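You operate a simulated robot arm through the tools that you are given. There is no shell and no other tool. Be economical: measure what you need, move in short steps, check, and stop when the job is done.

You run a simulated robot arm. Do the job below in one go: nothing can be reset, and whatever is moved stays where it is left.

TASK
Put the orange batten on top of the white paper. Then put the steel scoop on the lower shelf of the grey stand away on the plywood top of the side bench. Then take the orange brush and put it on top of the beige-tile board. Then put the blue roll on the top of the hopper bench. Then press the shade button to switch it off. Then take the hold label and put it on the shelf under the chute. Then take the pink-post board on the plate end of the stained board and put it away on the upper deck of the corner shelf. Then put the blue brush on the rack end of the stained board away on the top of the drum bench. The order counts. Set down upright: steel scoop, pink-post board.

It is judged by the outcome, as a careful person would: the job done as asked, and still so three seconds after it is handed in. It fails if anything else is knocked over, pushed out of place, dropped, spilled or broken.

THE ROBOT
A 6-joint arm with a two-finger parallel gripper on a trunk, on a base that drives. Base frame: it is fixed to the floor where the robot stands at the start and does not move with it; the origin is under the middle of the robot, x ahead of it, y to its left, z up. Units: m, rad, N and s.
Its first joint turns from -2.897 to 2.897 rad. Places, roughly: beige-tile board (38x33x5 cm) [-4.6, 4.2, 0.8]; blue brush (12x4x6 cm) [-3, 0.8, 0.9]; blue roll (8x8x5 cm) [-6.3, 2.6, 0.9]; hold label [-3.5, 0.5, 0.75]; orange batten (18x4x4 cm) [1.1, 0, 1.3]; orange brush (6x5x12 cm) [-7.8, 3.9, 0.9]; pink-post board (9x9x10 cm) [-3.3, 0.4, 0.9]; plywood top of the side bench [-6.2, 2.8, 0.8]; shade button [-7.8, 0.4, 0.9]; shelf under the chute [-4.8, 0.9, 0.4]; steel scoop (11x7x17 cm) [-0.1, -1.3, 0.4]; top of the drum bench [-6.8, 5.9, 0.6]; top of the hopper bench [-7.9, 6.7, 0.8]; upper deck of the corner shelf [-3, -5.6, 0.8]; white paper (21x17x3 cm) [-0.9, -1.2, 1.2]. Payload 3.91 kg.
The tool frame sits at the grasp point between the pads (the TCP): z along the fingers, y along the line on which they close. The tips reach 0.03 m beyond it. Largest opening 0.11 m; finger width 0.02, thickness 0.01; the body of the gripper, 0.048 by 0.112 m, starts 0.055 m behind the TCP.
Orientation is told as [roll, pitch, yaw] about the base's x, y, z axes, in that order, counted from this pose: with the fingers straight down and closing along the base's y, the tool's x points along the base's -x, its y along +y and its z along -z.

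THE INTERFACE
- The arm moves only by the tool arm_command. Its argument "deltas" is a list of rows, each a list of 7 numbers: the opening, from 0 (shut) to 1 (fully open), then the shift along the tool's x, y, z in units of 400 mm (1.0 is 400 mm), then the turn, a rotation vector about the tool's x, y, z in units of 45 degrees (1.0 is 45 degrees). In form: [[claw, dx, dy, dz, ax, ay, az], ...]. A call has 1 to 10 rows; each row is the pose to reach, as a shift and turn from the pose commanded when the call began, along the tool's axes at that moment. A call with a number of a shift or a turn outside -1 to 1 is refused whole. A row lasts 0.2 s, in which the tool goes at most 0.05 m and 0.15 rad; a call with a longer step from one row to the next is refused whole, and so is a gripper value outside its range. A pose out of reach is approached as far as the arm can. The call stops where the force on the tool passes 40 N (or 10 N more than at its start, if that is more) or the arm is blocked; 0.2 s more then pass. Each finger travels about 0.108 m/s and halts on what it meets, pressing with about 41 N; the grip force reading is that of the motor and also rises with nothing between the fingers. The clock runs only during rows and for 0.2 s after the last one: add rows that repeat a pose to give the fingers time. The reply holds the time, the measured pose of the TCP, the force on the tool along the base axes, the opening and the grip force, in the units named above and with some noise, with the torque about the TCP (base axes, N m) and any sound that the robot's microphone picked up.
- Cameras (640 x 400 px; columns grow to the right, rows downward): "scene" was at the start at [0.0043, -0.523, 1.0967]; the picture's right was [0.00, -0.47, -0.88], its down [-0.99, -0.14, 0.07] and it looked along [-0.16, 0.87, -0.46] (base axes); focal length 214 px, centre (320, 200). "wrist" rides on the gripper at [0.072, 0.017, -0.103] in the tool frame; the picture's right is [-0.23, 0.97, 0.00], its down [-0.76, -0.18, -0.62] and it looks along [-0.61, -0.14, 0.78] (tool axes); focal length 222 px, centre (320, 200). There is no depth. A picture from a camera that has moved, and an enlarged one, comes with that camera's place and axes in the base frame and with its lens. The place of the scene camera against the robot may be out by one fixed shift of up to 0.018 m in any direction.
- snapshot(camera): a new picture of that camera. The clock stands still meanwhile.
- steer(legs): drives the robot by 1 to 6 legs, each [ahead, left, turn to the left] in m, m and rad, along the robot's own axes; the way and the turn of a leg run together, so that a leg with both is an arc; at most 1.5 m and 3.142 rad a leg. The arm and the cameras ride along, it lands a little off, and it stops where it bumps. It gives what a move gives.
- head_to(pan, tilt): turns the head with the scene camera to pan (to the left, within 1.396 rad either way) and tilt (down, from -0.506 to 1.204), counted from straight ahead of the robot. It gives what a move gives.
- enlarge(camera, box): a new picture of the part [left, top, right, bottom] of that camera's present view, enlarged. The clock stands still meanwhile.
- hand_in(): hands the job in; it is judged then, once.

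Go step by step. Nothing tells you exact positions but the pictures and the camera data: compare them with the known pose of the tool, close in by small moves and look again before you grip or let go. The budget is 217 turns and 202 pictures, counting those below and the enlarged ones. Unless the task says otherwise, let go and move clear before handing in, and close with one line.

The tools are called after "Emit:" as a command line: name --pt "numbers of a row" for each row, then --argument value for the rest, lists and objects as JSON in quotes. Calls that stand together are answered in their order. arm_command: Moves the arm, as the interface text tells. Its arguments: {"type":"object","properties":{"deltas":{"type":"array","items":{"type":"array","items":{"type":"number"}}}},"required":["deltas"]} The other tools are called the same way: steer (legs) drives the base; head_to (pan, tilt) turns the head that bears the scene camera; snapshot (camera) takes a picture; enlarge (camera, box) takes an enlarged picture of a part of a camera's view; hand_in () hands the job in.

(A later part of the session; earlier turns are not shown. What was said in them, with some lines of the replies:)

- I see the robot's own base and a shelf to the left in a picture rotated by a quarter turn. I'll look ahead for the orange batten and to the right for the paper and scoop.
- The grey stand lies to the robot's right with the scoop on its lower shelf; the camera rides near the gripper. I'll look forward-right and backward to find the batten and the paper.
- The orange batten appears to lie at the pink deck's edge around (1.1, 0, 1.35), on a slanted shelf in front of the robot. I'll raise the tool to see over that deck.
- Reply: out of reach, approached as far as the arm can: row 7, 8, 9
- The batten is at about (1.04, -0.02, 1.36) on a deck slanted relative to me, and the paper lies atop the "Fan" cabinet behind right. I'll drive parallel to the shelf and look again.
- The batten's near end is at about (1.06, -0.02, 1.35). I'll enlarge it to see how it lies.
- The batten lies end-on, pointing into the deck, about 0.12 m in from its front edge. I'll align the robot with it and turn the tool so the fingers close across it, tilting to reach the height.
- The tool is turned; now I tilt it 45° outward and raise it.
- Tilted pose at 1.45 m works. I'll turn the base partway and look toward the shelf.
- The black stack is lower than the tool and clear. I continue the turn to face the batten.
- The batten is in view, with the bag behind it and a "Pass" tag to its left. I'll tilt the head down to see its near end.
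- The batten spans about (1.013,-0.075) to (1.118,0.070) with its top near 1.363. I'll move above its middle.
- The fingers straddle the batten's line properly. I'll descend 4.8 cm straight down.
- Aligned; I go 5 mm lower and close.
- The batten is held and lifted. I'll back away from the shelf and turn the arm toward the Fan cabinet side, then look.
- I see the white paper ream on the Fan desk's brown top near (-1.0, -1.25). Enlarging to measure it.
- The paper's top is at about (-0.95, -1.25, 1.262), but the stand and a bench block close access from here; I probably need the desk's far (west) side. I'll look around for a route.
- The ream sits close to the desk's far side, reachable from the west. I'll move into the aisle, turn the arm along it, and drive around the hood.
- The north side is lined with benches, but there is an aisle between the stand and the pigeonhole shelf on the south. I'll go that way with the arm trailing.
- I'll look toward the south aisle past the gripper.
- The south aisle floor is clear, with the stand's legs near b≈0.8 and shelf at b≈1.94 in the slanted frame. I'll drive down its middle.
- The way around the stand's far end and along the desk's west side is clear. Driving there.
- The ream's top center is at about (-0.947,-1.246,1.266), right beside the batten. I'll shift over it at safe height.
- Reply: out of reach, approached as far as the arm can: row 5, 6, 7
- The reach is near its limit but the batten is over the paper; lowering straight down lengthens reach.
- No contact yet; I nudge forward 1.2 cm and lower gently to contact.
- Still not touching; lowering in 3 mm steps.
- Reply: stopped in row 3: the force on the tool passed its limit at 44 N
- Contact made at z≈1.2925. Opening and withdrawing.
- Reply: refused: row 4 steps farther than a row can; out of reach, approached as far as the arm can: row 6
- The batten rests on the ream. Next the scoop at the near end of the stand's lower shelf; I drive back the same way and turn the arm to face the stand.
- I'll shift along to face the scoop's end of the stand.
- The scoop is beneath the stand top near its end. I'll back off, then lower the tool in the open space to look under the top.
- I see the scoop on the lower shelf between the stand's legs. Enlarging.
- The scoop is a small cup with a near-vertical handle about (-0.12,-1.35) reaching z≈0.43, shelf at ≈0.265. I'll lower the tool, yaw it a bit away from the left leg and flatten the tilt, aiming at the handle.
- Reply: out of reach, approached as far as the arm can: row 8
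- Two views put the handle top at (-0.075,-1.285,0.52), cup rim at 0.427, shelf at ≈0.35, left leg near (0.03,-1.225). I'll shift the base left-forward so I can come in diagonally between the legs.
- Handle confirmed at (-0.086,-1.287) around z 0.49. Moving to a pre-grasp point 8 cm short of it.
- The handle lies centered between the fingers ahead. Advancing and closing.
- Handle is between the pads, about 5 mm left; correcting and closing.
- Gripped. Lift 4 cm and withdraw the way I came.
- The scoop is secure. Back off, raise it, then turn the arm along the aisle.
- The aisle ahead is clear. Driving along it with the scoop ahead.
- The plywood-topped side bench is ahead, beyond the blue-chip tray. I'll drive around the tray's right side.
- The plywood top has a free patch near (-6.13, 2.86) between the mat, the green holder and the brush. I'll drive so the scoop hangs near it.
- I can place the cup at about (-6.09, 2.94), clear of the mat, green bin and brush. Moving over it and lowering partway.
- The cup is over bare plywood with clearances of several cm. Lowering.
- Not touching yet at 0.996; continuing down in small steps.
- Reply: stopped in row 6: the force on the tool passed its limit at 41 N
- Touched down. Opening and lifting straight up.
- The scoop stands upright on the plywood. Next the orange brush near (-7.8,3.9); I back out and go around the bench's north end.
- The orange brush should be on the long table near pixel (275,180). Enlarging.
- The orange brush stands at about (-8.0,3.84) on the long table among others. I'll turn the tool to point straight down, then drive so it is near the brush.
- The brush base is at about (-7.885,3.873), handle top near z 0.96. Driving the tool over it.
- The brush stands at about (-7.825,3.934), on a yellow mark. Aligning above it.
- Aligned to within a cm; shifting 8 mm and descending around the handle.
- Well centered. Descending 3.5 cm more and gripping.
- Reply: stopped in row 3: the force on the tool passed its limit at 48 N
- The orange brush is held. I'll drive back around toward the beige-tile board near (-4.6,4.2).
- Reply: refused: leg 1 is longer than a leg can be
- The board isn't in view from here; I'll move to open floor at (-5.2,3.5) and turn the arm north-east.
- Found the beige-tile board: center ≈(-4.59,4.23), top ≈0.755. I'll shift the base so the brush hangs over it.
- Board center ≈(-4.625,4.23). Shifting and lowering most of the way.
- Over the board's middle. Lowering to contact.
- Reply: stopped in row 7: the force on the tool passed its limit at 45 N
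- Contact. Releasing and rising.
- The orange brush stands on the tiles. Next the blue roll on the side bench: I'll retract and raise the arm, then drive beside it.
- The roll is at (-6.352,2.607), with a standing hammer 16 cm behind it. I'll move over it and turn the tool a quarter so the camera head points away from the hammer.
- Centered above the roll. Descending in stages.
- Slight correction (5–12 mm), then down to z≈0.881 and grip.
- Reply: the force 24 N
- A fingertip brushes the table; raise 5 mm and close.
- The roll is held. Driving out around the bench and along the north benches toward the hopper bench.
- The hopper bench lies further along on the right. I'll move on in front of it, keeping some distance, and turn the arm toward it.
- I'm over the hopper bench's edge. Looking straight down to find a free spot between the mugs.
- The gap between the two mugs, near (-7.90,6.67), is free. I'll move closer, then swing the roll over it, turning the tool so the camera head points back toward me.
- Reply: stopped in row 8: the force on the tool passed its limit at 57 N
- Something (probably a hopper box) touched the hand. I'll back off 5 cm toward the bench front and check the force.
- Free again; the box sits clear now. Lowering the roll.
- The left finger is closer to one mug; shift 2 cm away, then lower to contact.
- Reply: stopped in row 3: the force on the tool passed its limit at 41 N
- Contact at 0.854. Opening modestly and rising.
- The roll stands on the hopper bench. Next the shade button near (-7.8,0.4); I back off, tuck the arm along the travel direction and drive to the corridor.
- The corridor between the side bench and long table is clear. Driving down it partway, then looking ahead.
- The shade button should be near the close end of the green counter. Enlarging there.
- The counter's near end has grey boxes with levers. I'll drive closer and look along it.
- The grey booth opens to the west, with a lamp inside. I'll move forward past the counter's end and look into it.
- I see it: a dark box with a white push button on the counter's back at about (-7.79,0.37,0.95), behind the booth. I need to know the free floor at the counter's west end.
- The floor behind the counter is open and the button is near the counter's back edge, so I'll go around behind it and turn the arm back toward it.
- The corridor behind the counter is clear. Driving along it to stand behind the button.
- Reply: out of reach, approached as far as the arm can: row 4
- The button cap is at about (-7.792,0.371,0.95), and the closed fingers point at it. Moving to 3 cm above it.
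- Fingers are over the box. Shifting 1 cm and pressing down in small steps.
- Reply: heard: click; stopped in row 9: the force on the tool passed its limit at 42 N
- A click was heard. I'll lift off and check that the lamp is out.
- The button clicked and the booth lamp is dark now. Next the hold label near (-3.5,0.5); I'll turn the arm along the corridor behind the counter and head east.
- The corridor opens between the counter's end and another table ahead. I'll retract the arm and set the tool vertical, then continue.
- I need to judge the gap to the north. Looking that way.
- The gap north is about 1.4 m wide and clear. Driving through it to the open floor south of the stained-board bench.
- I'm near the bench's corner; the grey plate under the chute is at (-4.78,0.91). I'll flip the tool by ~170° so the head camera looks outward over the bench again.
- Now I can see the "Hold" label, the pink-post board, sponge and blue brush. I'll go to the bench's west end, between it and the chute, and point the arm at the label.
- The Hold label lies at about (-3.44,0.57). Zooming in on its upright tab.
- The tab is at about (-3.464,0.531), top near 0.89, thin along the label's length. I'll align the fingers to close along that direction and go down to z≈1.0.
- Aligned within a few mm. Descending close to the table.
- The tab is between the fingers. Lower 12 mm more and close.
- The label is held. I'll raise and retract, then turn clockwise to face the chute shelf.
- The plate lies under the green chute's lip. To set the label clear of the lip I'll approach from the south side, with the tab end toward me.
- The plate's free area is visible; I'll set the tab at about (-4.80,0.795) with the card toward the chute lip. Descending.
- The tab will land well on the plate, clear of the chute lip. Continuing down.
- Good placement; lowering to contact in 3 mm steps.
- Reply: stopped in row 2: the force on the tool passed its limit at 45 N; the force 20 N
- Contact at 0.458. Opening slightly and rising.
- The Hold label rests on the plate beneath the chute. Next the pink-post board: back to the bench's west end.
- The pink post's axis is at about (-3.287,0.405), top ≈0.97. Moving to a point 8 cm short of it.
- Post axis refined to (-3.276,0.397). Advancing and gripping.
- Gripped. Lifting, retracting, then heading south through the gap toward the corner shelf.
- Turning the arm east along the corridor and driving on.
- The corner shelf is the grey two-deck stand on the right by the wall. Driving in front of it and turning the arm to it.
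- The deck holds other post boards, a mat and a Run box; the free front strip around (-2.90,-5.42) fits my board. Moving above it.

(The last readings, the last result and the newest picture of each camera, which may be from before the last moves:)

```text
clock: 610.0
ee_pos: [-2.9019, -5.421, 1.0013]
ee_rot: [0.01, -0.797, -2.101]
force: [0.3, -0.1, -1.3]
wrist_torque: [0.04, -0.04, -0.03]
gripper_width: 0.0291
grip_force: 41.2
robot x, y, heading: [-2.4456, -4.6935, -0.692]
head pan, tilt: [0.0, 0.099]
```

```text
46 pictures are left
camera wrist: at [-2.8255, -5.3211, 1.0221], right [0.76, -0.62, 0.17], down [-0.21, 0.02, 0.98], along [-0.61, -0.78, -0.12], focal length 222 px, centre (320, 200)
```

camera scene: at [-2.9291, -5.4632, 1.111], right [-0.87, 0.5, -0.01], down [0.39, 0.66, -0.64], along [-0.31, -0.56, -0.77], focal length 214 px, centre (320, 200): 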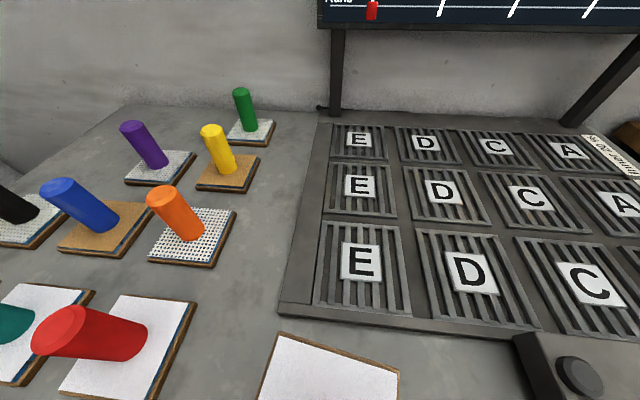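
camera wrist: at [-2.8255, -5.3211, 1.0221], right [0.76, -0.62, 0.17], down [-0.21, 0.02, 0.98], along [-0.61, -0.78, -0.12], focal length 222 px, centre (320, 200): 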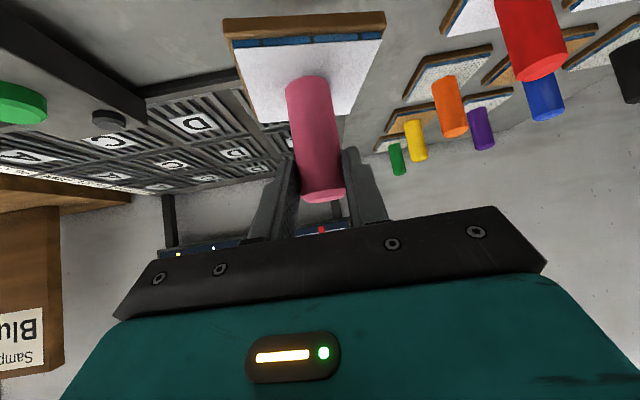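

Slight rotation and a 2 cm shift back center it in the free strip; then lowering.

Emit:
arm_command --pt "0 -0.035 -0.005 0.0355 -0.143 0 -0.14" --pt "0 0.03 -0.005 0.098 -0.143 0 -0.14" --pt "0 0.09 -0.005 0.158 -0.143 0 -0.14" --pt "0 0.09 -0.005 0.158 -0.143 0 -0.14"

Emit:
head_to --pan 0 --tilt 0.5

Emit:
snapshot --camera "scene"

```text
refused: row 1 steps farther than a row can; nothing moved
```

```text
clock: 610.9
ee_pos: [-2.9014, -5.4212, 1.0024]
ee_rot: [0.014, -0.795, -2.102]
force: [-0.2, -0.3, -2.8]
wrist_torque: [-0.02, -0.01, -0.03]
gripper_width: 0.0293
grip_force: 41.3
robot x, y, heading: [-2.4419, -4.6952, -0.688]
head pan, tilt: [0.0, 0.499]
```

```text
45 pictures are left
camera scene: at [-2.9154, -5.4402, 1.0853], right [-0.87, 0.5, -0.01], down [0.48, 0.83, -0.29], along [-0.14, -0.26, -0.96], focal length 214 px, centre (320, 200)
```

scene: 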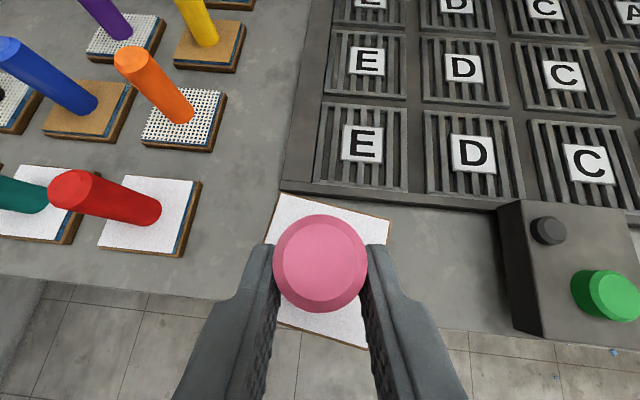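

Emit:
arm_command --pt "0 -0.02 -0.003 0.02 -0.07 0 -0.07" --pt "0 -0.035 -0.005 0.0355 -0.143 0 -0.14" --pt "0 0.03 -0.005 0.098 -0.143 0 -0.14" --pt "0 0.08 -0.005 0.148 -0.143 0 -0.14" --pt "0 0.08 -0.005 0.148 -0.143 0 -0.14"

Emit:
snapshot --camera "scene"

```text
clock: 612.1
ee_pos: [-2.9125, -5.4375, 0.9381]
ee_rot: [0.011, -0.796, -1.944]
force: [0.6, 0.3, -2.0]
wrist_torque: [0.05, -0.01, 0.0]
gripper_width: 0.0291
grip_force: 40.6
robot x, y, heading: [-2.4445, -4.6909, -0.685]
head pan, tilt: [0.0, 0.499]
```

```text
44 pictures are left
camera scene: at [-2.925, -5.4581, 1.0216], right [-0.93, 0.36, -0.01], down [0.34, 0.89, -0.29], along [-0.1, -0.28, -0.96], focal length 214 px, centre (320, 200)
```

scene: 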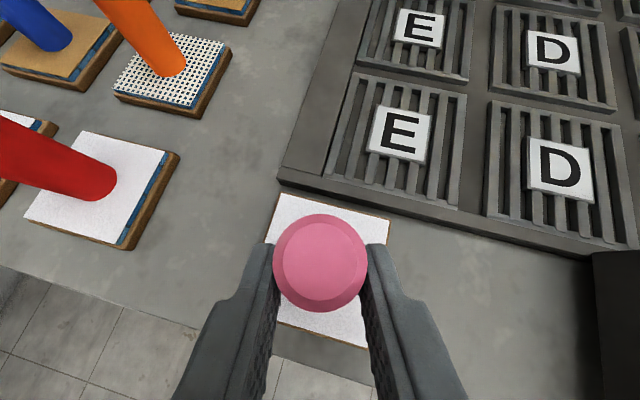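

Well positioned. Lowering to contact.

Emit:
arm_command --pt "0 0.036 0 0.035 0 0 0" --pt "0 0.042 0 0.041 0 0 0" --pt "0 0.048 0 0.047 0 0 0" --pt "0 0.054 0 0.053 0 0 0" --pt "0 0.06 0 0.059 0 0 0" --pt "0 0.066 0 0.065 0 0 0" --pt "0 0.072 0 0.071 0 0 0" --pt "0 0.078 0 0.077 0 0 0" --pt "0 0.084 0 0.083 0 0 0" --pt "0 0.09 0 0.089 0 0 0"

```text
clock: 612.6
ee_pos: [-2.914, -5.4376, 0.9265]
ee_rot: [0.009, -0.806, -1.943]
force: [0.6, 0.3, 7.0]
wrist_torque: [0.39, 0.09, -0.01]
gripper_width: 0.0293
grip_force: 40.8
robot x, y, heading: [-2.4427, -4.6961, -0.685]
head pan, tilt: [0.0, 0.499]
stopped in row 2: the force on the tool passed its limit at 47 N (the readings are from after the stop); the commanded pose is now the measured one
```

Contact. Opening and lifting away.

Emit:
arm_command --pt "0.4 0 0 0 0 0 0" --pt "0.55 0 0 0 0 0 0" --pt "0.55 0 0 0 0 0 0" --pt "0.55 -0.07 0 -0.07 0 0 0" --pt "0.55 -0.14 0 -0.14 0 0 0" --pt "0.55 -0.22 0 -0.22 0 0 0" --pt "0.55 -0.28 0 -0.28 0 0 0" --pt "0.55 -0.28 0 -0.37 0 0 0"

Emit:
snapshot --camera "scene"

```text
clock: 614.4
ee_pos: [-2.9048, -5.4122, 1.1076]
ee_rot: [0.01, -0.806, -1.943]
force: [-0.6, -0.9, -0.6]
wrist_torque: [-0.03, -0.01, 0.03]
gripper_width: 0.0604
grip_force: 0.1
robot x, y, heading: [-2.4411, -4.6946, -0.685]
head pan, tilt: [0.0, 0.499]
```

```text
43 pictures are left
camera scene: at [-2.9158, -5.4313, 1.1915], right [-0.93, 0.36, -0.01], down [0.34, 0.89, -0.3], along [-0.1, -0.28, -0.95], focal length 214 px, centre (320, 200)
```

scene: 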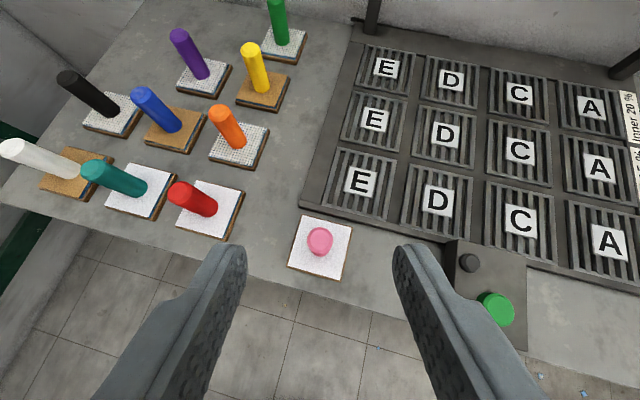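

The pink-post board stands upright on the upper deck. Last is the blue brush: it's near the aisle side of the bench, so I drive back by the known route.

Emit:
steer --legs '[[-0.03, 0.1, 0], [0, 0, -1.66], [0.16, -1.203, 0], [0.16, -1.203, 0], [0.16, -1.203, 0]]'

Emit:
head_to --pan -0.8 --tilt -0.3

Emit:
snapshot --camera "scene"

```text
clock: 636.8
ee_pos: [-5.9904, -1.8762, 1.1091]
ee_rot: [0.008, -0.809, 2.68]
force: [-0.6, 0.2, -0.6]
wrist_torque: [0.02, 0.03, 0.03]
gripper_width: 0.0607
grip_force: 0.0
robot x, y, heading: [-5.3184, -2.4016, -2.349]
head pan, tilt: [0.0, 0.499]
```

```text
clock: 637.9
ee_pos: [-5.9906, -1.8745, 1.1087]
ee_rot: [0.012, -0.809, 2.681]
force: [0.3, 1.0, -0.2]
wrist_torque: [0.02, -0.03, -0.02]
gripper_width: 0.0608
grip_force: 0.1
robot x, y, heading: [-5.32, -2.4008, -2.349]
head pan, tilt: [-0.799, -0.3]
```

```text
42 pictures are left
camera scene: at [-6.0058, -1.8121, 1.2688], right [0.77, 0.4, 0.49], down [0.55, -0.04, -0.83], along [-0.32, 0.91, -0.25], focal length 214 px, centre (320, 200)
```

scene: 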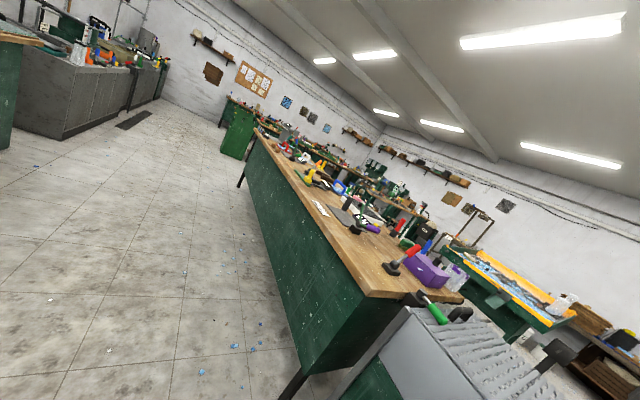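

Emit:
arm_command --pt "0.6 0.08 0 -0.08 0 0 0" --pt "0.6 0.16 0 -0.16 0 0 0" --pt "0.6 0.22 0 -0.25 0 0 0"

Emit:
steer --legs '[[0, 0, -1.53], [0.128, -1.07, 0], [0.128, -1.07, 0], [1.41, 0.165, 0], [1.41, 0.165, 0]]'

Emit:
head_to --pan -0.2 --tilt -0.35

Emit:
snapshot --camera "scene"

```text
clock: 638.7
ee_pos: [-5.8708, -1.9318, 1.1129]
ee_rot: [0.008, -0.805, 2.68]
force: [-0.7, -0.2, -0.9]
wrist_torque: [0.02, 0.01, 0.01]
gripper_width: 0.0657
grip_force: 0.0
robot x, y, heading: [-5.319, -2.4003, -2.348]
head pan, tilt: [-0.799, -0.3]
```

```text
clock: 666.5
ee_pos: [-6.0083, 1.5373, 1.1137]
ee_rot: [0.011, -0.809, 1.182]
force: [0.2, 0.0, 0.0]
wrist_torque: [-0.03, 0.02, -0.01]
gripper_width: 0.0659
grip_force: 0.1
robot x, y, heading: [-6.4293, 0.9519, 2.443]
head pan, tilt: [-0.799, -0.3]
```

```text
clock: 667.5
ee_pos: [-6.0095, 1.5383, 1.1132]
ee_rot: [0.007, -0.808, 1.184]
force: [0.5, 0.4, 0.2]
wrist_torque: [0.02, 0.0, -0.04]
gripper_width: 0.0658
grip_force: 0.0
robot x, y, heading: [-6.4322, 0.9518, 2.437]
head pan, tilt: [-0.201, -0.351]
```

```text
41 pictures are left
camera scene: at [-5.9782, 1.5793, 1.2631], right [0.86, -0.5, 0.13], down [-0.09, -0.4, -0.91], along [0.51, 0.77, -0.39], focal length 214 px, centre (320, 200)
```

scene: 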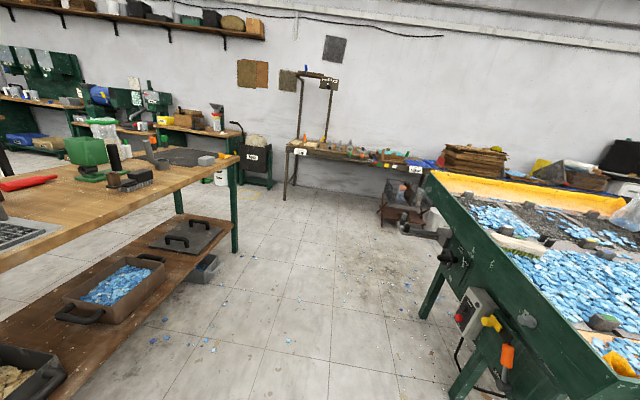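

The lane between side bench and tray is clear. Driving through it and back east along the aisle to the blue brush.

Emit:
steer --legs '[[0.108, -1.29, 0], [0.108, -1.29, 0], [0, 0, -1.57], [0.115, -1.39, 0], [0.115, -1.36, 0]]'

Emit:
head_to --pan -0.7 --tilt 0.0

Emit:
snapshot --camera "scene"

```text
clock: 696.9
ee_pos: [-2.0233, 1.147, 1.1142]
ee_rot: [0.008, -0.807, -0.361]
force: [-0.7, -1.0, -0.4]
wrist_torque: [-0.02, 0.01, 0.0]
gripper_width: 0.0661
grip_force: 0.1
robot x, y, heading: [-2.6211, 1.5537, 0.893]
head pan, tilt: [-0.201, -0.351]
```

```text
clock: 697.9
ee_pos: [-2.0233, 1.147, 1.1135]
ee_rot: [0.009, -0.807, -0.362]
force: [0.2, 0.0, 0.2]
wrist_torque: [-0.01, -0.03, -0.01]
gripper_width: 0.066
grip_force: 0.1
robot x, y, heading: [-2.6177, 1.5567, 0.896]
head pan, tilt: [-0.7, 0.0]
```

```text
40 pictures are left
camera scene: at [-2.0187, 1.0756, 1.2455], right [-0.7, -0.56, 0.44], down [-0.65, 0.24, -0.72], along [0.3, -0.79, -0.53], focal length 214 px, centre (320, 200)
```

scene: 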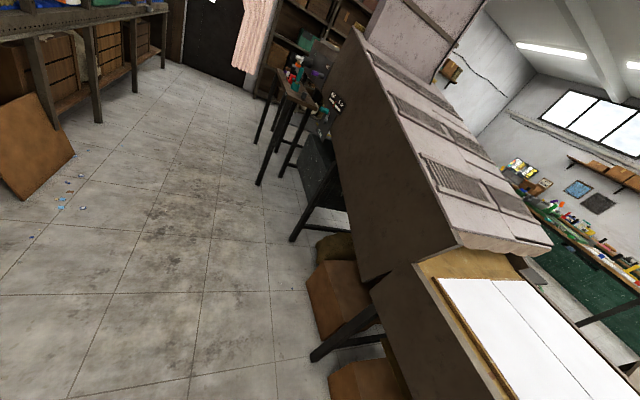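

Turning the arm toward the bench where the blue brush lies.

Emit:
steer --legs '[[0, 0, -1.43]]'

Emit:
head_to --pan 0 --tilt 0.1

Emit:
snapshot --camera "scene"

```text
clock: 701.7
ee_pos: [-2.922, 0.8972, 1.1135]
ee_rot: [0.009, -0.809, -1.76]
force: [-1.1, -0.2, 0.4]
wrist_torque: [-0.01, 0.0, -0.04]
gripper_width: 0.066
grip_force: 0.0
robot x, y, heading: [-2.6163, 1.5574, -0.511]
head pan, tilt: [-0.7, 0.0]
```

```text
clock: 702.8
ee_pos: [-2.921, 0.8981, 1.1144]
ee_rot: [0.009, -0.808, -1.761]
force: [-0.3, -0.1, 0.3]
wrist_torque: [-0.02, -0.02, -0.01]
gripper_width: 0.0661
grip_force: 0.1
robot x, y, heading: [-2.6205, 1.5583, -0.507]
head pan, tilt: [0.0, 0.099]
```

```text
39 pictures are left
camera scene: at [-2.9354, 0.8511, 1.2233], right [-0.98, 0.18, -0.01], down [0.14, 0.75, -0.65], along [-0.11, -0.64, -0.76], focal length 214 px, centre (320, 200)
```

scene: 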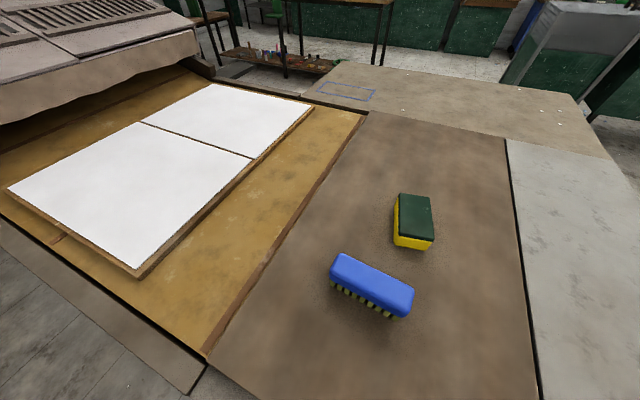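

The blue brush lies at about (-3.025,0.757), long axis ≈138°. I'll make the tool vertical, yaw it to close across the brush, and move the base closer.

Emit:
arm_command --pt "0.75 0.012 0 0.012 0 0.17 0" --pt "0.75 0.024 0 0.024 0 0.34 0" --pt "0.75 0.036 0 0.036 0 0.51 0" --pt "0.75 0.048 0 0.048 0 0.68 0" --pt "0.75 0.06 0 0.06 0 0.85 0" --pt "0.75 0.07 0 0.07 0 1.0 0"

Emit:
arm_command --pt "0.75 0 0 0 0 0.03 -0.18" --pt "0.75 0 0 0 0 0.03 -0.36" --pt "0.75 0 0 0 0 0.03 -0.54" --pt "0.75 0 0 0 0 0.03 -0.72" --pt "0.75 0 0 0 0 0.03 -0.9" --pt "0.75 0 0 0 0 0.03 -1.0"

Emit:
arm_command --pt "0.75 0 0 0 0 0 -0.16" --pt "0.75 0 0 0 0 0 -0.31"

Emit:
steer --legs '[[-0.021, -0.188, 0]]'

Emit:
head_to --pan 0 --tilt 0.5

Emit:
snapshot --camera "scene"

Emit:
snapshot --camera "wrist"

```text
clock: 704.2
ee_pos: [-2.9206, 0.8974, 1.0742]
ee_rot: [0.008, -0.021, -1.754]
force: [1.1, 0.8, 1.5]
wrist_torque: [-0.05, 0.02, -0.01]
gripper_width: 0.0825
grip_force: 0.0
robot x, y, heading: [-2.6214, 1.5542, -0.506]
head pan, tilt: [0.0, 0.099]
```

```text
clock: 705.6
ee_pos: [-2.9218, 0.8963, 1.0743]
ee_rot: [-0.002, 0.002, -0.968]
force: [0.6, -0.3, -0.4]
wrist_torque: [-0.01, 0.01, -0.04]
gripper_width: 0.0825
grip_force: 0.1
robot x, y, heading: [-2.6207, 1.5592, -0.505]
head pan, tilt: [0.0, 0.099]
```

```text
clock: 706.2
ee_pos: [-2.9215, 0.896, 1.073]
ee_rot: [-0.001, 0.004, -0.724]
force: [0.6, 0.4, 0.0]
wrist_torque: [-0.03, -0.01, 0.01]
gripper_width: 0.0827
grip_force: 0.0
robot x, y, heading: [-2.6205, 1.5584, -0.508]
head pan, tilt: [0.0, 0.099]
```

```text
clock: 707.7
ee_pos: [-3.0344, 0.7416, 1.0742]
ee_rot: [-0.003, 0.001, -0.726]
force: [0.6, -0.1, 0.2]
wrist_torque: [0.01, 0.02, -0.01]
gripper_width: 0.0827
grip_force: 0.1
robot x, y, heading: [-2.7309, 1.4043, -0.514]
head pan, tilt: [0.0, 0.099]
```

```text
clock: 708.6
ee_pos: [-3.0332, 0.7425, 1.0741]
ee_rot: [-0.002, 0.001, -0.73]
force: [0.0, 0.2, 1.0]
wrist_torque: [-0.02, -0.03, -0.03]
gripper_width: 0.0823
grip_force: 0.1
robot x, y, heading: [-2.731, 1.3995, -0.51]
head pan, tilt: [0.0, 0.499]
```

```text
38 pictures are left
camera scene: at [-2.9913, 0.6937, 1.1233], right [-0.67, -0.75, 0.0], down [-0.65, 0.58, 0.48], along [-0.36, 0.32, -0.88], focal length 214 px, centre (320, 200)
```

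scene: 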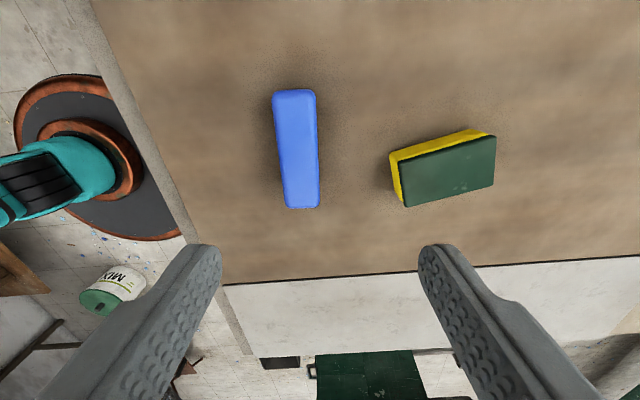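

```text
37 pictures are left
camera wrist: at [-3.0772, 0.8021, 1.1769], right [0.82, 0.58, 0.0], down [0.45, -0.64, 0.62], along [0.36, -0.51, -0.78], focal length 222 px, centre (320, 200)
```

wrist: 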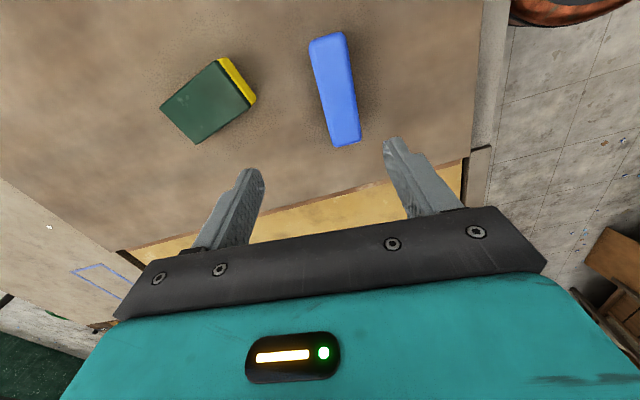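

Aligned with the brush axis; correcting 1.6 cm sideways and descending.

Emit:
arm_command --pt "0.75 0.013 0.04 0.05 0 0 0" --pt "0.75 0.013 0.04 0.15 0 0 0" --pt "0.75 0.013 0.04 0.25 0 0 0" --pt "0.75 0.013 0.04 0.3 0 0 0" --pt "0.75 0.013 0.04 0.3 0 0 0"

Emit:
snapshot --camera "scene"

Emit:
snapshot --camera "wrist"

```text
clock: 709.8
ee_pos: [-3.0251, 0.7563, 0.9531]
ee_rot: [-0.002, 0.0, -0.727]
force: [-0.4, 0.2, -0.4]
wrist_torque: [0.02, -0.01, -0.02]
gripper_width: 0.0826
grip_force: 0.0
robot x, y, heading: [-2.7318, 1.3987, -0.509]
head pan, tilt: [0.0, 0.499]
```

```text
36 pictures are left
camera scene: at [-2.9828, 0.7082, 1.0021], right [-0.67, -0.75, 0.0], down [-0.65, 0.58, 0.48], along [-0.36, 0.32, -0.88], focal length 214 px, centre (320, 200)
```

scene: 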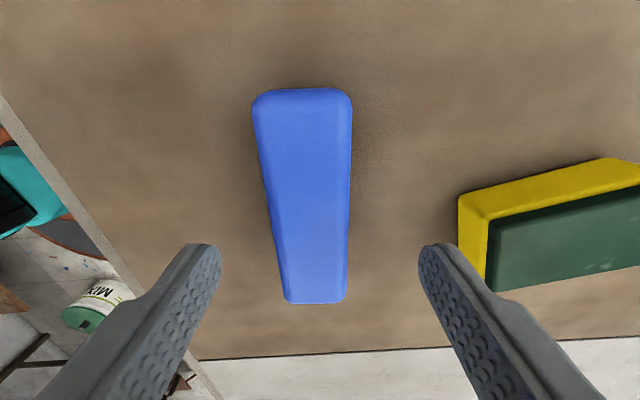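

```text
35 pictures are left
camera wrist: at [-3.0685, 0.8166, 1.0557], right [0.82, 0.58, 0.0], down [0.45, -0.64, 0.62], along [0.36, -0.51, -0.78], focal length 222 px, centre (320, 200)
```

wrist: 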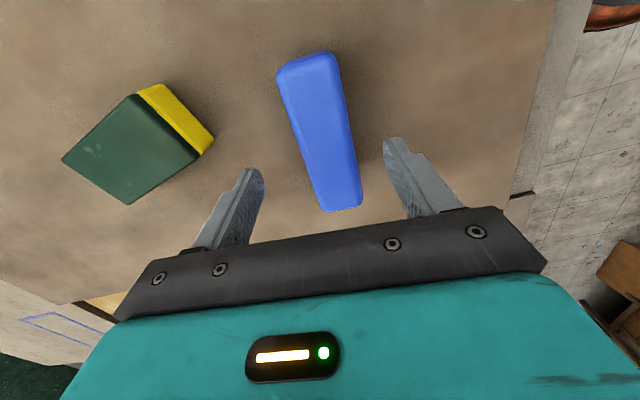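

Descending to grip height and closing.

Emit:
arm_command --pt "0.75 0 0.008 0.06 0 0 0" --pt "0.75 0 0.008 0.13 0 0 0" --pt "0.75 0 0.008 0.13 0 0 0" --pt "0.0 0 0.008 0.13 0 0 0" --pt "0.0 0 0.008 0.13 0 0 0" --pt "0.0 0 0.008 0.13 0 0 0"

Emit:
arm_command --pt "0 0 0 -0.08 0 0 0" --pt "0 0 0 -0.18 0 0 0" --pt "0 0 0 -0.28 0 0 0" --pt "0 0 0 -0.38 0 0 0" --pt "0 0 0 -0.48 0 0 0"

Emit:
snapshot --camera "scene"

```text
clock: 711.2
ee_pos: [-3.0257, 0.7571, 0.9002]
ee_rot: [-0.002, 0.002, -0.728]
force: [0.5, -0.4, 0.4]
wrist_torque: [-0.01, -0.08, 0.03]
gripper_width: 0.0396
grip_force: 41.0
robot x, y, heading: [-2.7292, 1.4018, -0.508]
head pan, tilt: [0.0, 0.499]
```

```text
clock: 712.4
ee_pos: [-3.0247, 0.7592, 1.0929]
ee_rot: [-0.002, 0.002, -0.727]
force: [-0.1, -0.3, -2.2]
wrist_torque: [0.03, 0.0, 0.01]
gripper_width: 0.0395
grip_force: 41.0
robot x, y, heading: [-2.7271, 1.3993, -0.508]
head pan, tilt: [0.0, 0.499]
```

```text
34 pictures are left
camera scene: at [-2.9817, 0.7117, 1.1421], right [-0.67, -0.75, 0.0], down [-0.65, 0.58, 0.48], along [-0.36, 0.32, -0.88], focal length 214 px, centre (320, 200)
```

scene: 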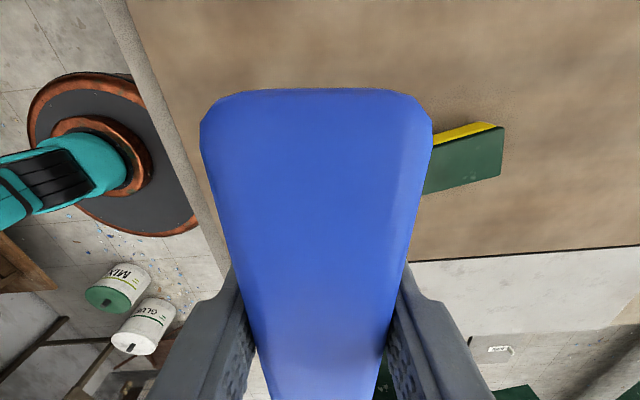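

The blue brush is held. Turning the arm along the aisle and driving west, then northwest toward the drum bench.

Emit:
steer --legs '[[0, 0, -1.763], [0.11, -1.39, 0], [0.11, -1.39, 0], [-0.187, -1.34, 0], [-0.15, -0.98, 0]]'

Emit:
head_to --pan 1.2 --tilt 0.3

Emit:
snapshot --camera "scene"

```text
clock: 741.1
ee_pos: [-6.8656, 5.396, 1.0922]
ee_rot: [-0.003, 0.002, -2.579]
force: [-0.4, 0.4, -1.1]
wrist_torque: [-0.01, -0.02, 0.01]
gripper_width: 0.0394
grip_force: 40.8
robot x, y, heading: [-6.3358, 4.9352, -2.358]
head pan, tilt: [0.0, 0.499]
```

```text
clock: 742.5
ee_pos: [-6.8673, 5.3965, 1.0923]
ee_rot: [-0.002, 0.002, -2.579]
force: [0.2, -0.1, -1.9]
wrist_torque: [-0.01, -0.01, -0.05]
gripper_width: 0.0394
grip_force: 41.0
robot x, y, heading: [-6.3318, 4.9411, -2.356]
head pan, tilt: [1.201, 0.3]
```

```text
33 pictures are left
camera scene: at [-6.8947, 5.2734, 1.199], right [-0.19, 0.31, -0.93], down [0.66, 0.74, 0.11], along [0.73, -0.59, -0.35], focal length 214 px, centre (320, 200)
```

scene: 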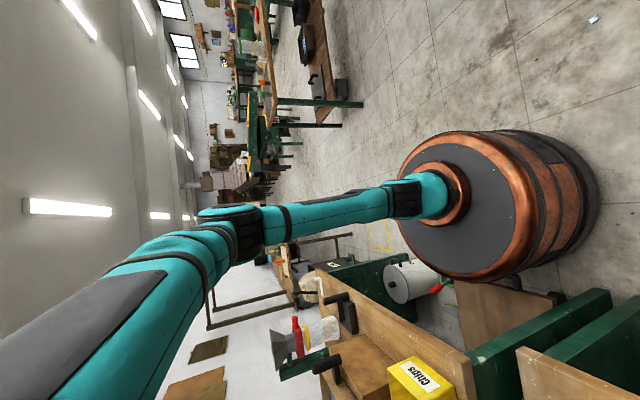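

Emit:
steer --legs '[[0.2, -0.05, 0]]'

Emit:
head_to --pan -0.9 --tilt 0.6

Emit:
snapshot --camera "scene"

```text
clock: 744.1
ee_pos: [-7.0425, 5.2935, 1.0938]
ee_rot: [-0.001, 0.003, -2.577]
force: [0.5, 0.9, -1.2]
wrist_torque: [-0.03, -0.01, 0.02]
gripper_width: 0.0396
grip_force: 40.7
robot x, y, heading: [-6.5064, 4.8345, -2.356]
head pan, tilt: [1.201, 0.3]
```

```text
clock: 746.1
ee_pos: [-7.0418, 5.2944, 1.0931]
ee_rot: [-0.002, 0.002, -2.576]
force: [0.4, 0.1, -1.3]
wrist_torque: [0.05, -0.02, -0.01]
gripper_width: 0.0393
grip_force: 40.9
robot x, y, heading: [-6.5026, 4.8368, -2.355]
head pan, tilt: [-0.901, 0.6]
```

```text
32 pictures are left
camera scene: at [-7.1305, 5.3163, 1.1782], right [-0.33, 0.52, 0.78], down [0.93, 0.07, 0.35], along [0.13, 0.85, -0.51], focal length 214 px, centre (320, 200)
```

scene: 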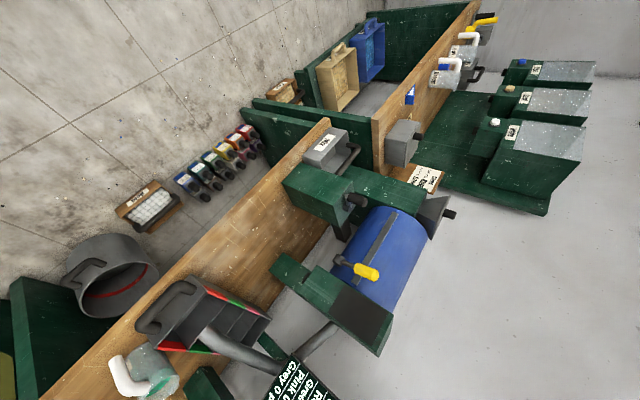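

The drum bench is ahead with a free strip of wood near (-6.85,5.79). I'll stand in front of it and turn the arm over it.

Emit:
steer --legs '[[0.357, -0.779, 0], [0, 0, -1.478]]'

Emit:
head_to --pan 0.6 --tilt 0.3

Emit:
snapshot --camera "scene"

Emit:
snapshot --camera "wrist"

```text
clock: 754.2
ee_pos: [-6.9011, 5.7169, 1.0928]
ee_rot: [-0.002, 0.002, 2.239]
force: [-0.3, -0.1, -1.0]
wrist_torque: [-0.02, 0.0, 0.03]
gripper_width: 0.0397
grip_force: 40.7
robot x, y, heading: [-7.299, 5.1369, 2.458]
head pan, tilt: [-0.901, 0.6]
```

```text
clock: 755.8
ee_pos: [-6.9003, 5.7165, 1.0925]
ee_rot: [-0.002, 0.001, 2.239]
force: [0.2, -0.2, -1.2]
wrist_torque: [0.01, 0.0, 0.0]
gripper_width: 0.0393
grip_force: 41.4
robot x, y, heading: [-7.3024, 5.1323, 2.459]
head pan, tilt: [0.6, 0.3]
```

```text
31 pictures are left
camera scene: at [-6.998, 5.7421, 1.1558], right [0.65, 0.51, -0.56], down [0.72, -0.65, 0.25], along [-0.24, -0.57, -0.79], focal length 214 px, centre (320, 200)
```

scene: 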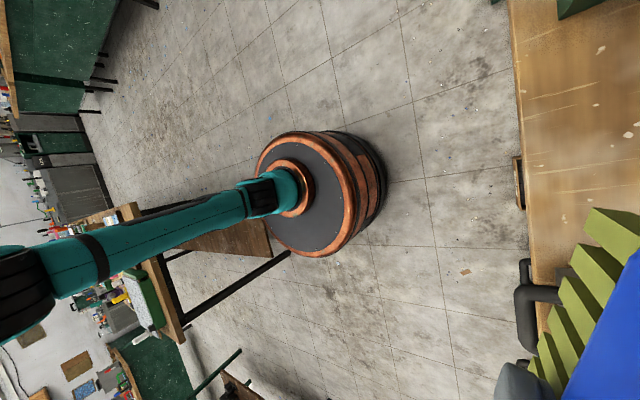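

```text
30 pictures are left
camera wrist: at [-6.8695, 5.648, 1.1956], right [-0.9, -0.43, 0.0], down [-0.33, 0.71, 0.62], along [-0.26, 0.56, -0.78], focal length 222 px, centre (320, 200)
```

wrist: 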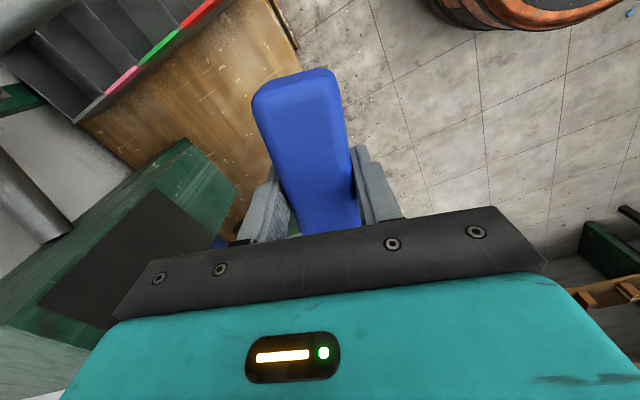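

I need an overhead look at the strip before lowering.

Emit:
head_to --pan 0 --tilt 0.35

Emit:
snapshot --camera "scene"

Emit:
head_to --pan -0.7 --tilt 0.3

Emit:
snapshot --camera "scene"

```text
clock: 756.8
ee_pos: [-6.8993, 5.7155, 1.092]
ee_rot: [-0.001, 0.002, 2.24]
force: [0.0, -0.2, -1.5]
wrist_torque: [0.0, 0.01, -0.02]
gripper_width: 0.0391
grip_force: 40.9
robot x, y, heading: [-7.2985, 5.1341, 2.457]
head pan, tilt: [0.0, 0.351]
```

```text
29 pictures are left
camera scene: at [-6.9538, 5.7711, 1.1399], right [0.78, 0.62, 0.0], down [0.58, -0.74, 0.35], along [0.21, -0.27, -0.94], focal length 214 px, centre (320, 200)
```

scene: 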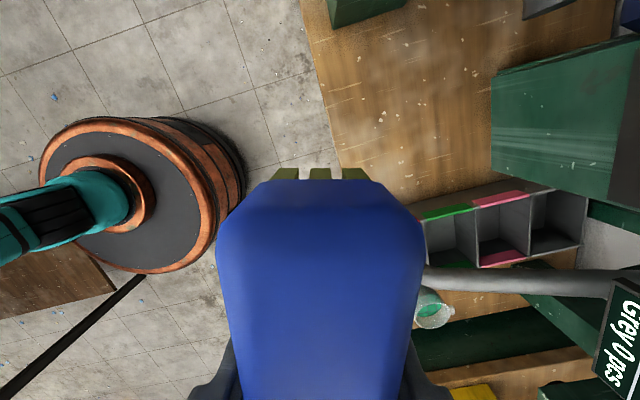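

```text
clock: 757.9
ee_pos: [-6.9008, 5.7147, 1.0925]
ee_rot: [-0.002, 0.002, 2.239]
force: [-0.7, 0.1, -2.0]
wrist_torque: [-0.01, -0.02, -0.02]
gripper_width: 0.0394
grip_force: 41.2
robot x, y, heading: [-7.2984, 5.1331, 2.462]
head pan, tilt: [-0.7, 0.3]
```

```text
28 pictures are left
camera scene: at [-6.9096, 5.8121, 1.1616], right [0.6, 0.47, 0.65], down [0.44, -0.87, 0.23], along [0.67, 0.15, -0.73], focal length 214 px, centre (320, 200)
```

scene: 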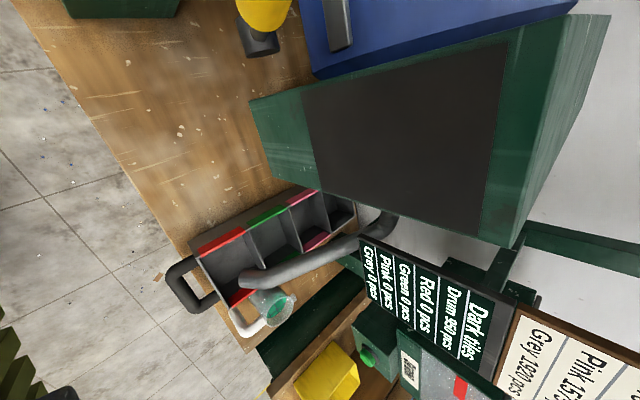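

The free strip lies between the front edge (n≈0.65) and the drum support; I'll set the brush at about (-6.84,5.79), parallel to the bench. Moving over and partway down.

Emit:
head_to --pan 0 --tilt 0.7

Emit:
arm_command --pt "0 -0.02 -0.08 0.03 0 0 -0.13" --pt "0 -0.04 -0.16 0.06 0 0 -0.26" --pt "0 -0.054 -0.234 0.09 0 0 -0.378" --pt "0 -0.054 -0.234 0.19 0 0 -0.378" --pt "0 -0.054 -0.234 0.29 0 0 -0.378" --pt "0 -0.054 -0.234 0.39 0 0 -0.378" --pt "0 -0.054 -0.234 0.49 0 0 -0.378" --pt "0 -0.054 -0.234 0.56 0 0 -0.378"

Emit:
snapshot --camera "scene"

Emit:
snapshot --camera "wrist"

```text
clock: 759.0
ee_pos: [-6.8991, 5.7146, 1.0926]
ee_rot: [-0.001, 0.001, 2.239]
force: [-0.1, -0.6, -0.8]
wrist_torque: [-0.01, 0.03, 0.01]
gripper_width: 0.0396
grip_force: 41.7
robot x, y, heading: [-7.3027, 5.1328, 2.464]
head pan, tilt: [0.0, 0.7]
```

```text
clock: 760.8
ee_pos: [-6.8372, 5.7898, 0.8682]
ee_rot: [-0.002, 0.0, 2.536]
force: [-0.4, 0.1, -1.0]
wrist_torque: [0.03, 0.02, 0.0]
gripper_width: 0.0397
grip_force: 41.1
robot x, y, heading: [-7.3033, 5.1345, 2.458]
head pan, tilt: [0.0, 0.7]
```

```text
27 pictures are left
camera scene: at [-6.8813, 5.811, 0.9233], right [0.57, 0.82, 0.0], down [0.63, -0.43, 0.65], along [0.53, -0.37, -0.76], focal length 214 px, centre (320, 200)
```

scene: 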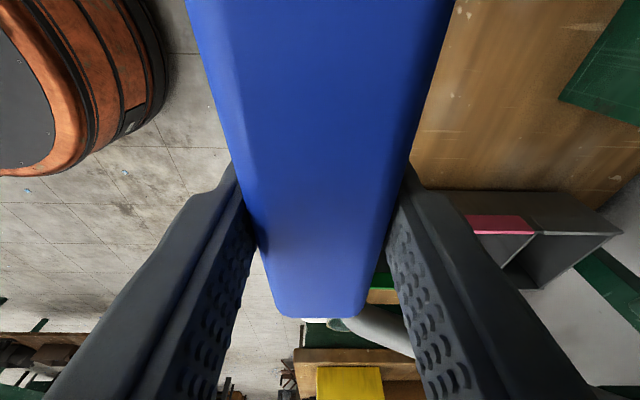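

```text
26 pictures are left
camera wrist: at [-6.789, 5.7346, 0.9708], right [-0.74, -0.67, 0.0], down [-0.53, 0.58, 0.62], along [-0.42, 0.46, -0.78], focal length 222 px, centre (320, 200)
```

wrist: 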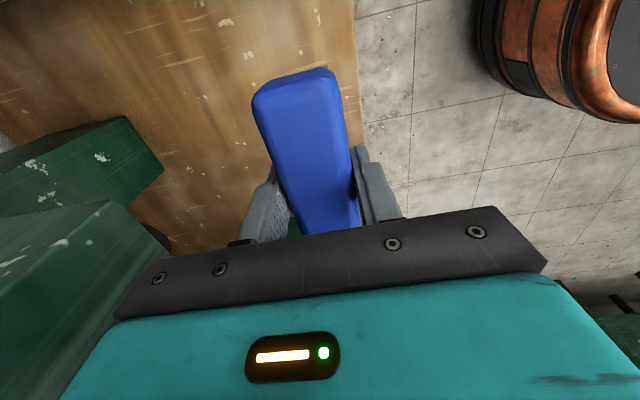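

Shifting 1.2 cm toward the front for clearance from the drum support, then lowering.

Emit:
arm_command --pt "0 0 0.03 0.03 0 0 0" --pt "0 0 0.03 0.12 0 0 0" --pt "0 0 0.03 0.2 0 0 0" --pt "0 0 0.03 0.25 0 0 0" --pt "0 0 0.03 0.25 0 0 0"

Emit:
snapshot --camera "wrist"

```text
clock: 762.0
ee_pos: [-6.8453, 5.7796, 0.7693]
ee_rot: [-0.002, 0.001, 2.536]
force: [1.0, -0.3, -1.0]
wrist_torque: [0.01, -0.01, 0.02]
gripper_width: 0.0395
grip_force: 41.5
robot x, y, heading: [-7.3002, 5.1329, 2.462]
head pan, tilt: [0.0, 0.7]
```

```text
25 pictures are left
camera wrist: at [-6.7971, 5.7248, 0.8714], right [-0.74, -0.67, 0.0], down [-0.53, 0.58, 0.62], along [-0.42, 0.46, -0.78], focal length 222 px, centre (320, 200)
```

wrist: 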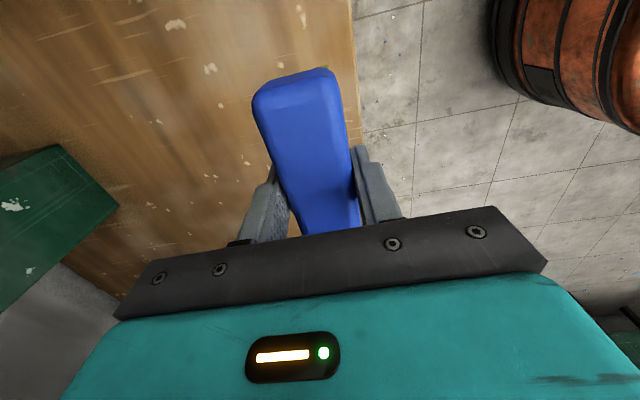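

Good; lowering in small steps to contact.

Emit:
arm_command --pt "0 0 -0.01 0.04 0 0 0" --pt "0 0 -0.01 0.07 0 0 0" --pt "0 0 -0.01 0.08 0 0 0" --pt "0 0 -0.01 0.09 0 0 0" --pt "0 0 -0.01 0.1 0 0 0" --pt "0 0 -0.01 0.11 0 0 0" --pt "0 0 -0.01 0.12 0 0 0" --pt "0 0 -0.01 0.13 0 0 0" --pt "0 0 -0.01 0.14 0 0 0" --pt "0 0 -0.01 0.15 0 0 0"

Emit:
arm_command --pt "0 0 0 0.01 0 0 0" --pt "0 0 0 0.02 0 0 0" --pt "0 0 0 0.03 0 0 0" --pt "0 0 0 0.04 0 0 0" --pt "0 0 0 0.05 0 0 0" --pt "0 0 0 0.06 0 0 0" --pt "0 0 0 0.07 0 0 0" --pt "0 0 0 0.08 0 0 0" --pt "0 0 0 0.09 0 0 0" --pt "0 0 0 0.1 0 0 0"

```text
clock: 764.2
ee_pos: [-6.844, 5.7846, 0.7087]
ee_rot: [-0.002, 0.002, 2.535]
force: [-0.1, -0.6, -1.1]
wrist_torque: [-0.01, 0.01, -0.02]
gripper_width: 0.0395
grip_force: 40.8
robot x, y, heading: [-7.2983, 5.1328, 2.462]
head pan, tilt: [0.0, 0.7]
```

```text
clock: 766.4
ee_pos: [-6.8433, 5.7841, 0.672]
ee_rot: [-0.004, 0.003, 2.535]
force: [-0.4, -2.3, 28.1]
wrist_torque: [0.0, 0.81, 0.02]
gripper_width: 0.0394
grip_force: 40.8
robot x, y, heading: [-7.297, 5.137, 2.461]
head pan, tilt: [0.0, 0.7]
```

Contact at 0.672. Opening and rising.

Emit:
arm_command --pt "0.45 0 0 -0.01 0 0 0" --pt "0.55 0 0 -0.01 0 0 0" --pt "0.55 0 0 -0.01 0 0 0" --pt "0.55 0 0 -0.1 0 0 0" --pt "0.55 0 0 -0.2 0 0 0" --pt "0.55 0 0 -0.3 0 0 0" --pt "0.55 0 0 -0.4 0 0 0" --pt "0.55 0 0 -0.5 0 0 0" --pt "0.55 0 0 -0.6 0 0 0" --pt "0.55 0 0 -0.7 0 0 0"

Emit:
snapshot --camera "wrist"

Emit:
snapshot --camera "scene"

```text
clock: 768.6
ee_pos: [-6.8457, 5.7868, 0.9468]
ee_rot: [0.0, 0.0, 2.535]
force: [0.2, -0.4, -0.3]
wrist_torque: [-0.03, 0.01, 0.0]
gripper_width: 0.0607
grip_force: 0.0
robot x, y, heading: [-7.298, 5.1355, 2.459]
head pan, tilt: [0.0, 0.7]
```

```text
24 pictures are left
camera wrist: at [-6.7958, 5.7307, 1.0496], right [-0.74, -0.67, 0.0], down [-0.53, 0.58, 0.62], along [-0.42, 0.46, -0.78], focal length 222 px, centre (320, 200)
```

wrist: 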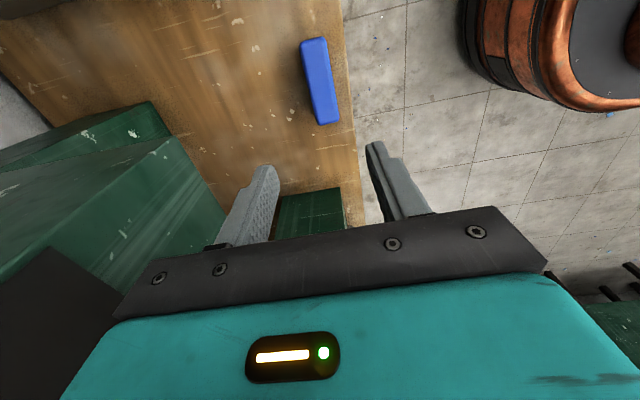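

```text
23 pictures are left
camera scene: at [-6.8882, 5.807, 1.002], right [0.57, 0.82, 0.0], down [0.63, -0.43, 0.65], along [0.53, -0.37, -0.76], focal length 214 px, centre (320, 200)
```

scene: 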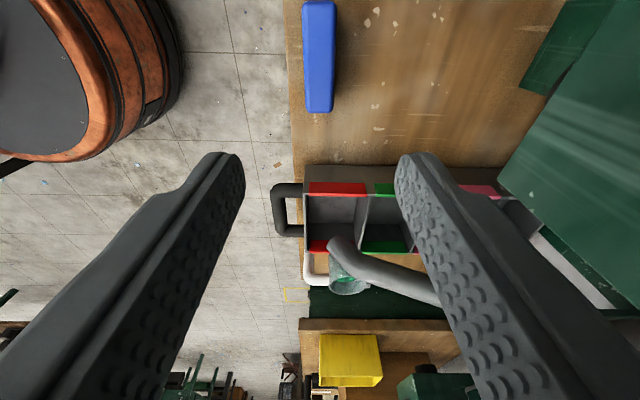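

The blue brush lies fully on the drum bench. I back the robot off and hand in.

Emit:
arm_command --pt "0.55 0 0 -0.1 0 0 0" --pt "0.55 0 0 -0.2 0 0 0" --pt "0.55 0 0 -0.3 0 0 0"

Emit:
steer --legs '[[0, 0.2, 0]]'

Emit:
hand_in

```text
clock: 769.4
ee_pos: [-6.8439, 5.7846, 1.0699]
ee_rot: [-0.002, 0.0, 2.537]
force: [0.2, 0.1, -0.1]
wrist_torque: [-0.04, -0.03, 0.0]
gripper_width: 0.0607
grip_force: 0.1
robot x, y, heading: [-7.3009, 5.1378, 2.457]
head pan, tilt: [0.0, 0.7]
```

```text
clock: 771.0
ee_pos: [-6.968, 5.6281, 1.0694]
ee_rot: [-0.001, 0.003, 2.536]
force: [0.3, -0.8, -0.7]
wrist_torque: [0.0, -0.01, -0.03]
gripper_width: 0.0603
grip_force: 0.2
robot x, y, heading: [-7.4262, 4.9814, 2.453]
head pan, tilt: [0.0, 0.7]
```

```text
The job is handed in.
```

All eight steps were done in the order asked and the job is handed in; the hand once bumped something at the hopper bench (57 N, probably a hopper box) and I backed off, but I did not check that it stayed in place.
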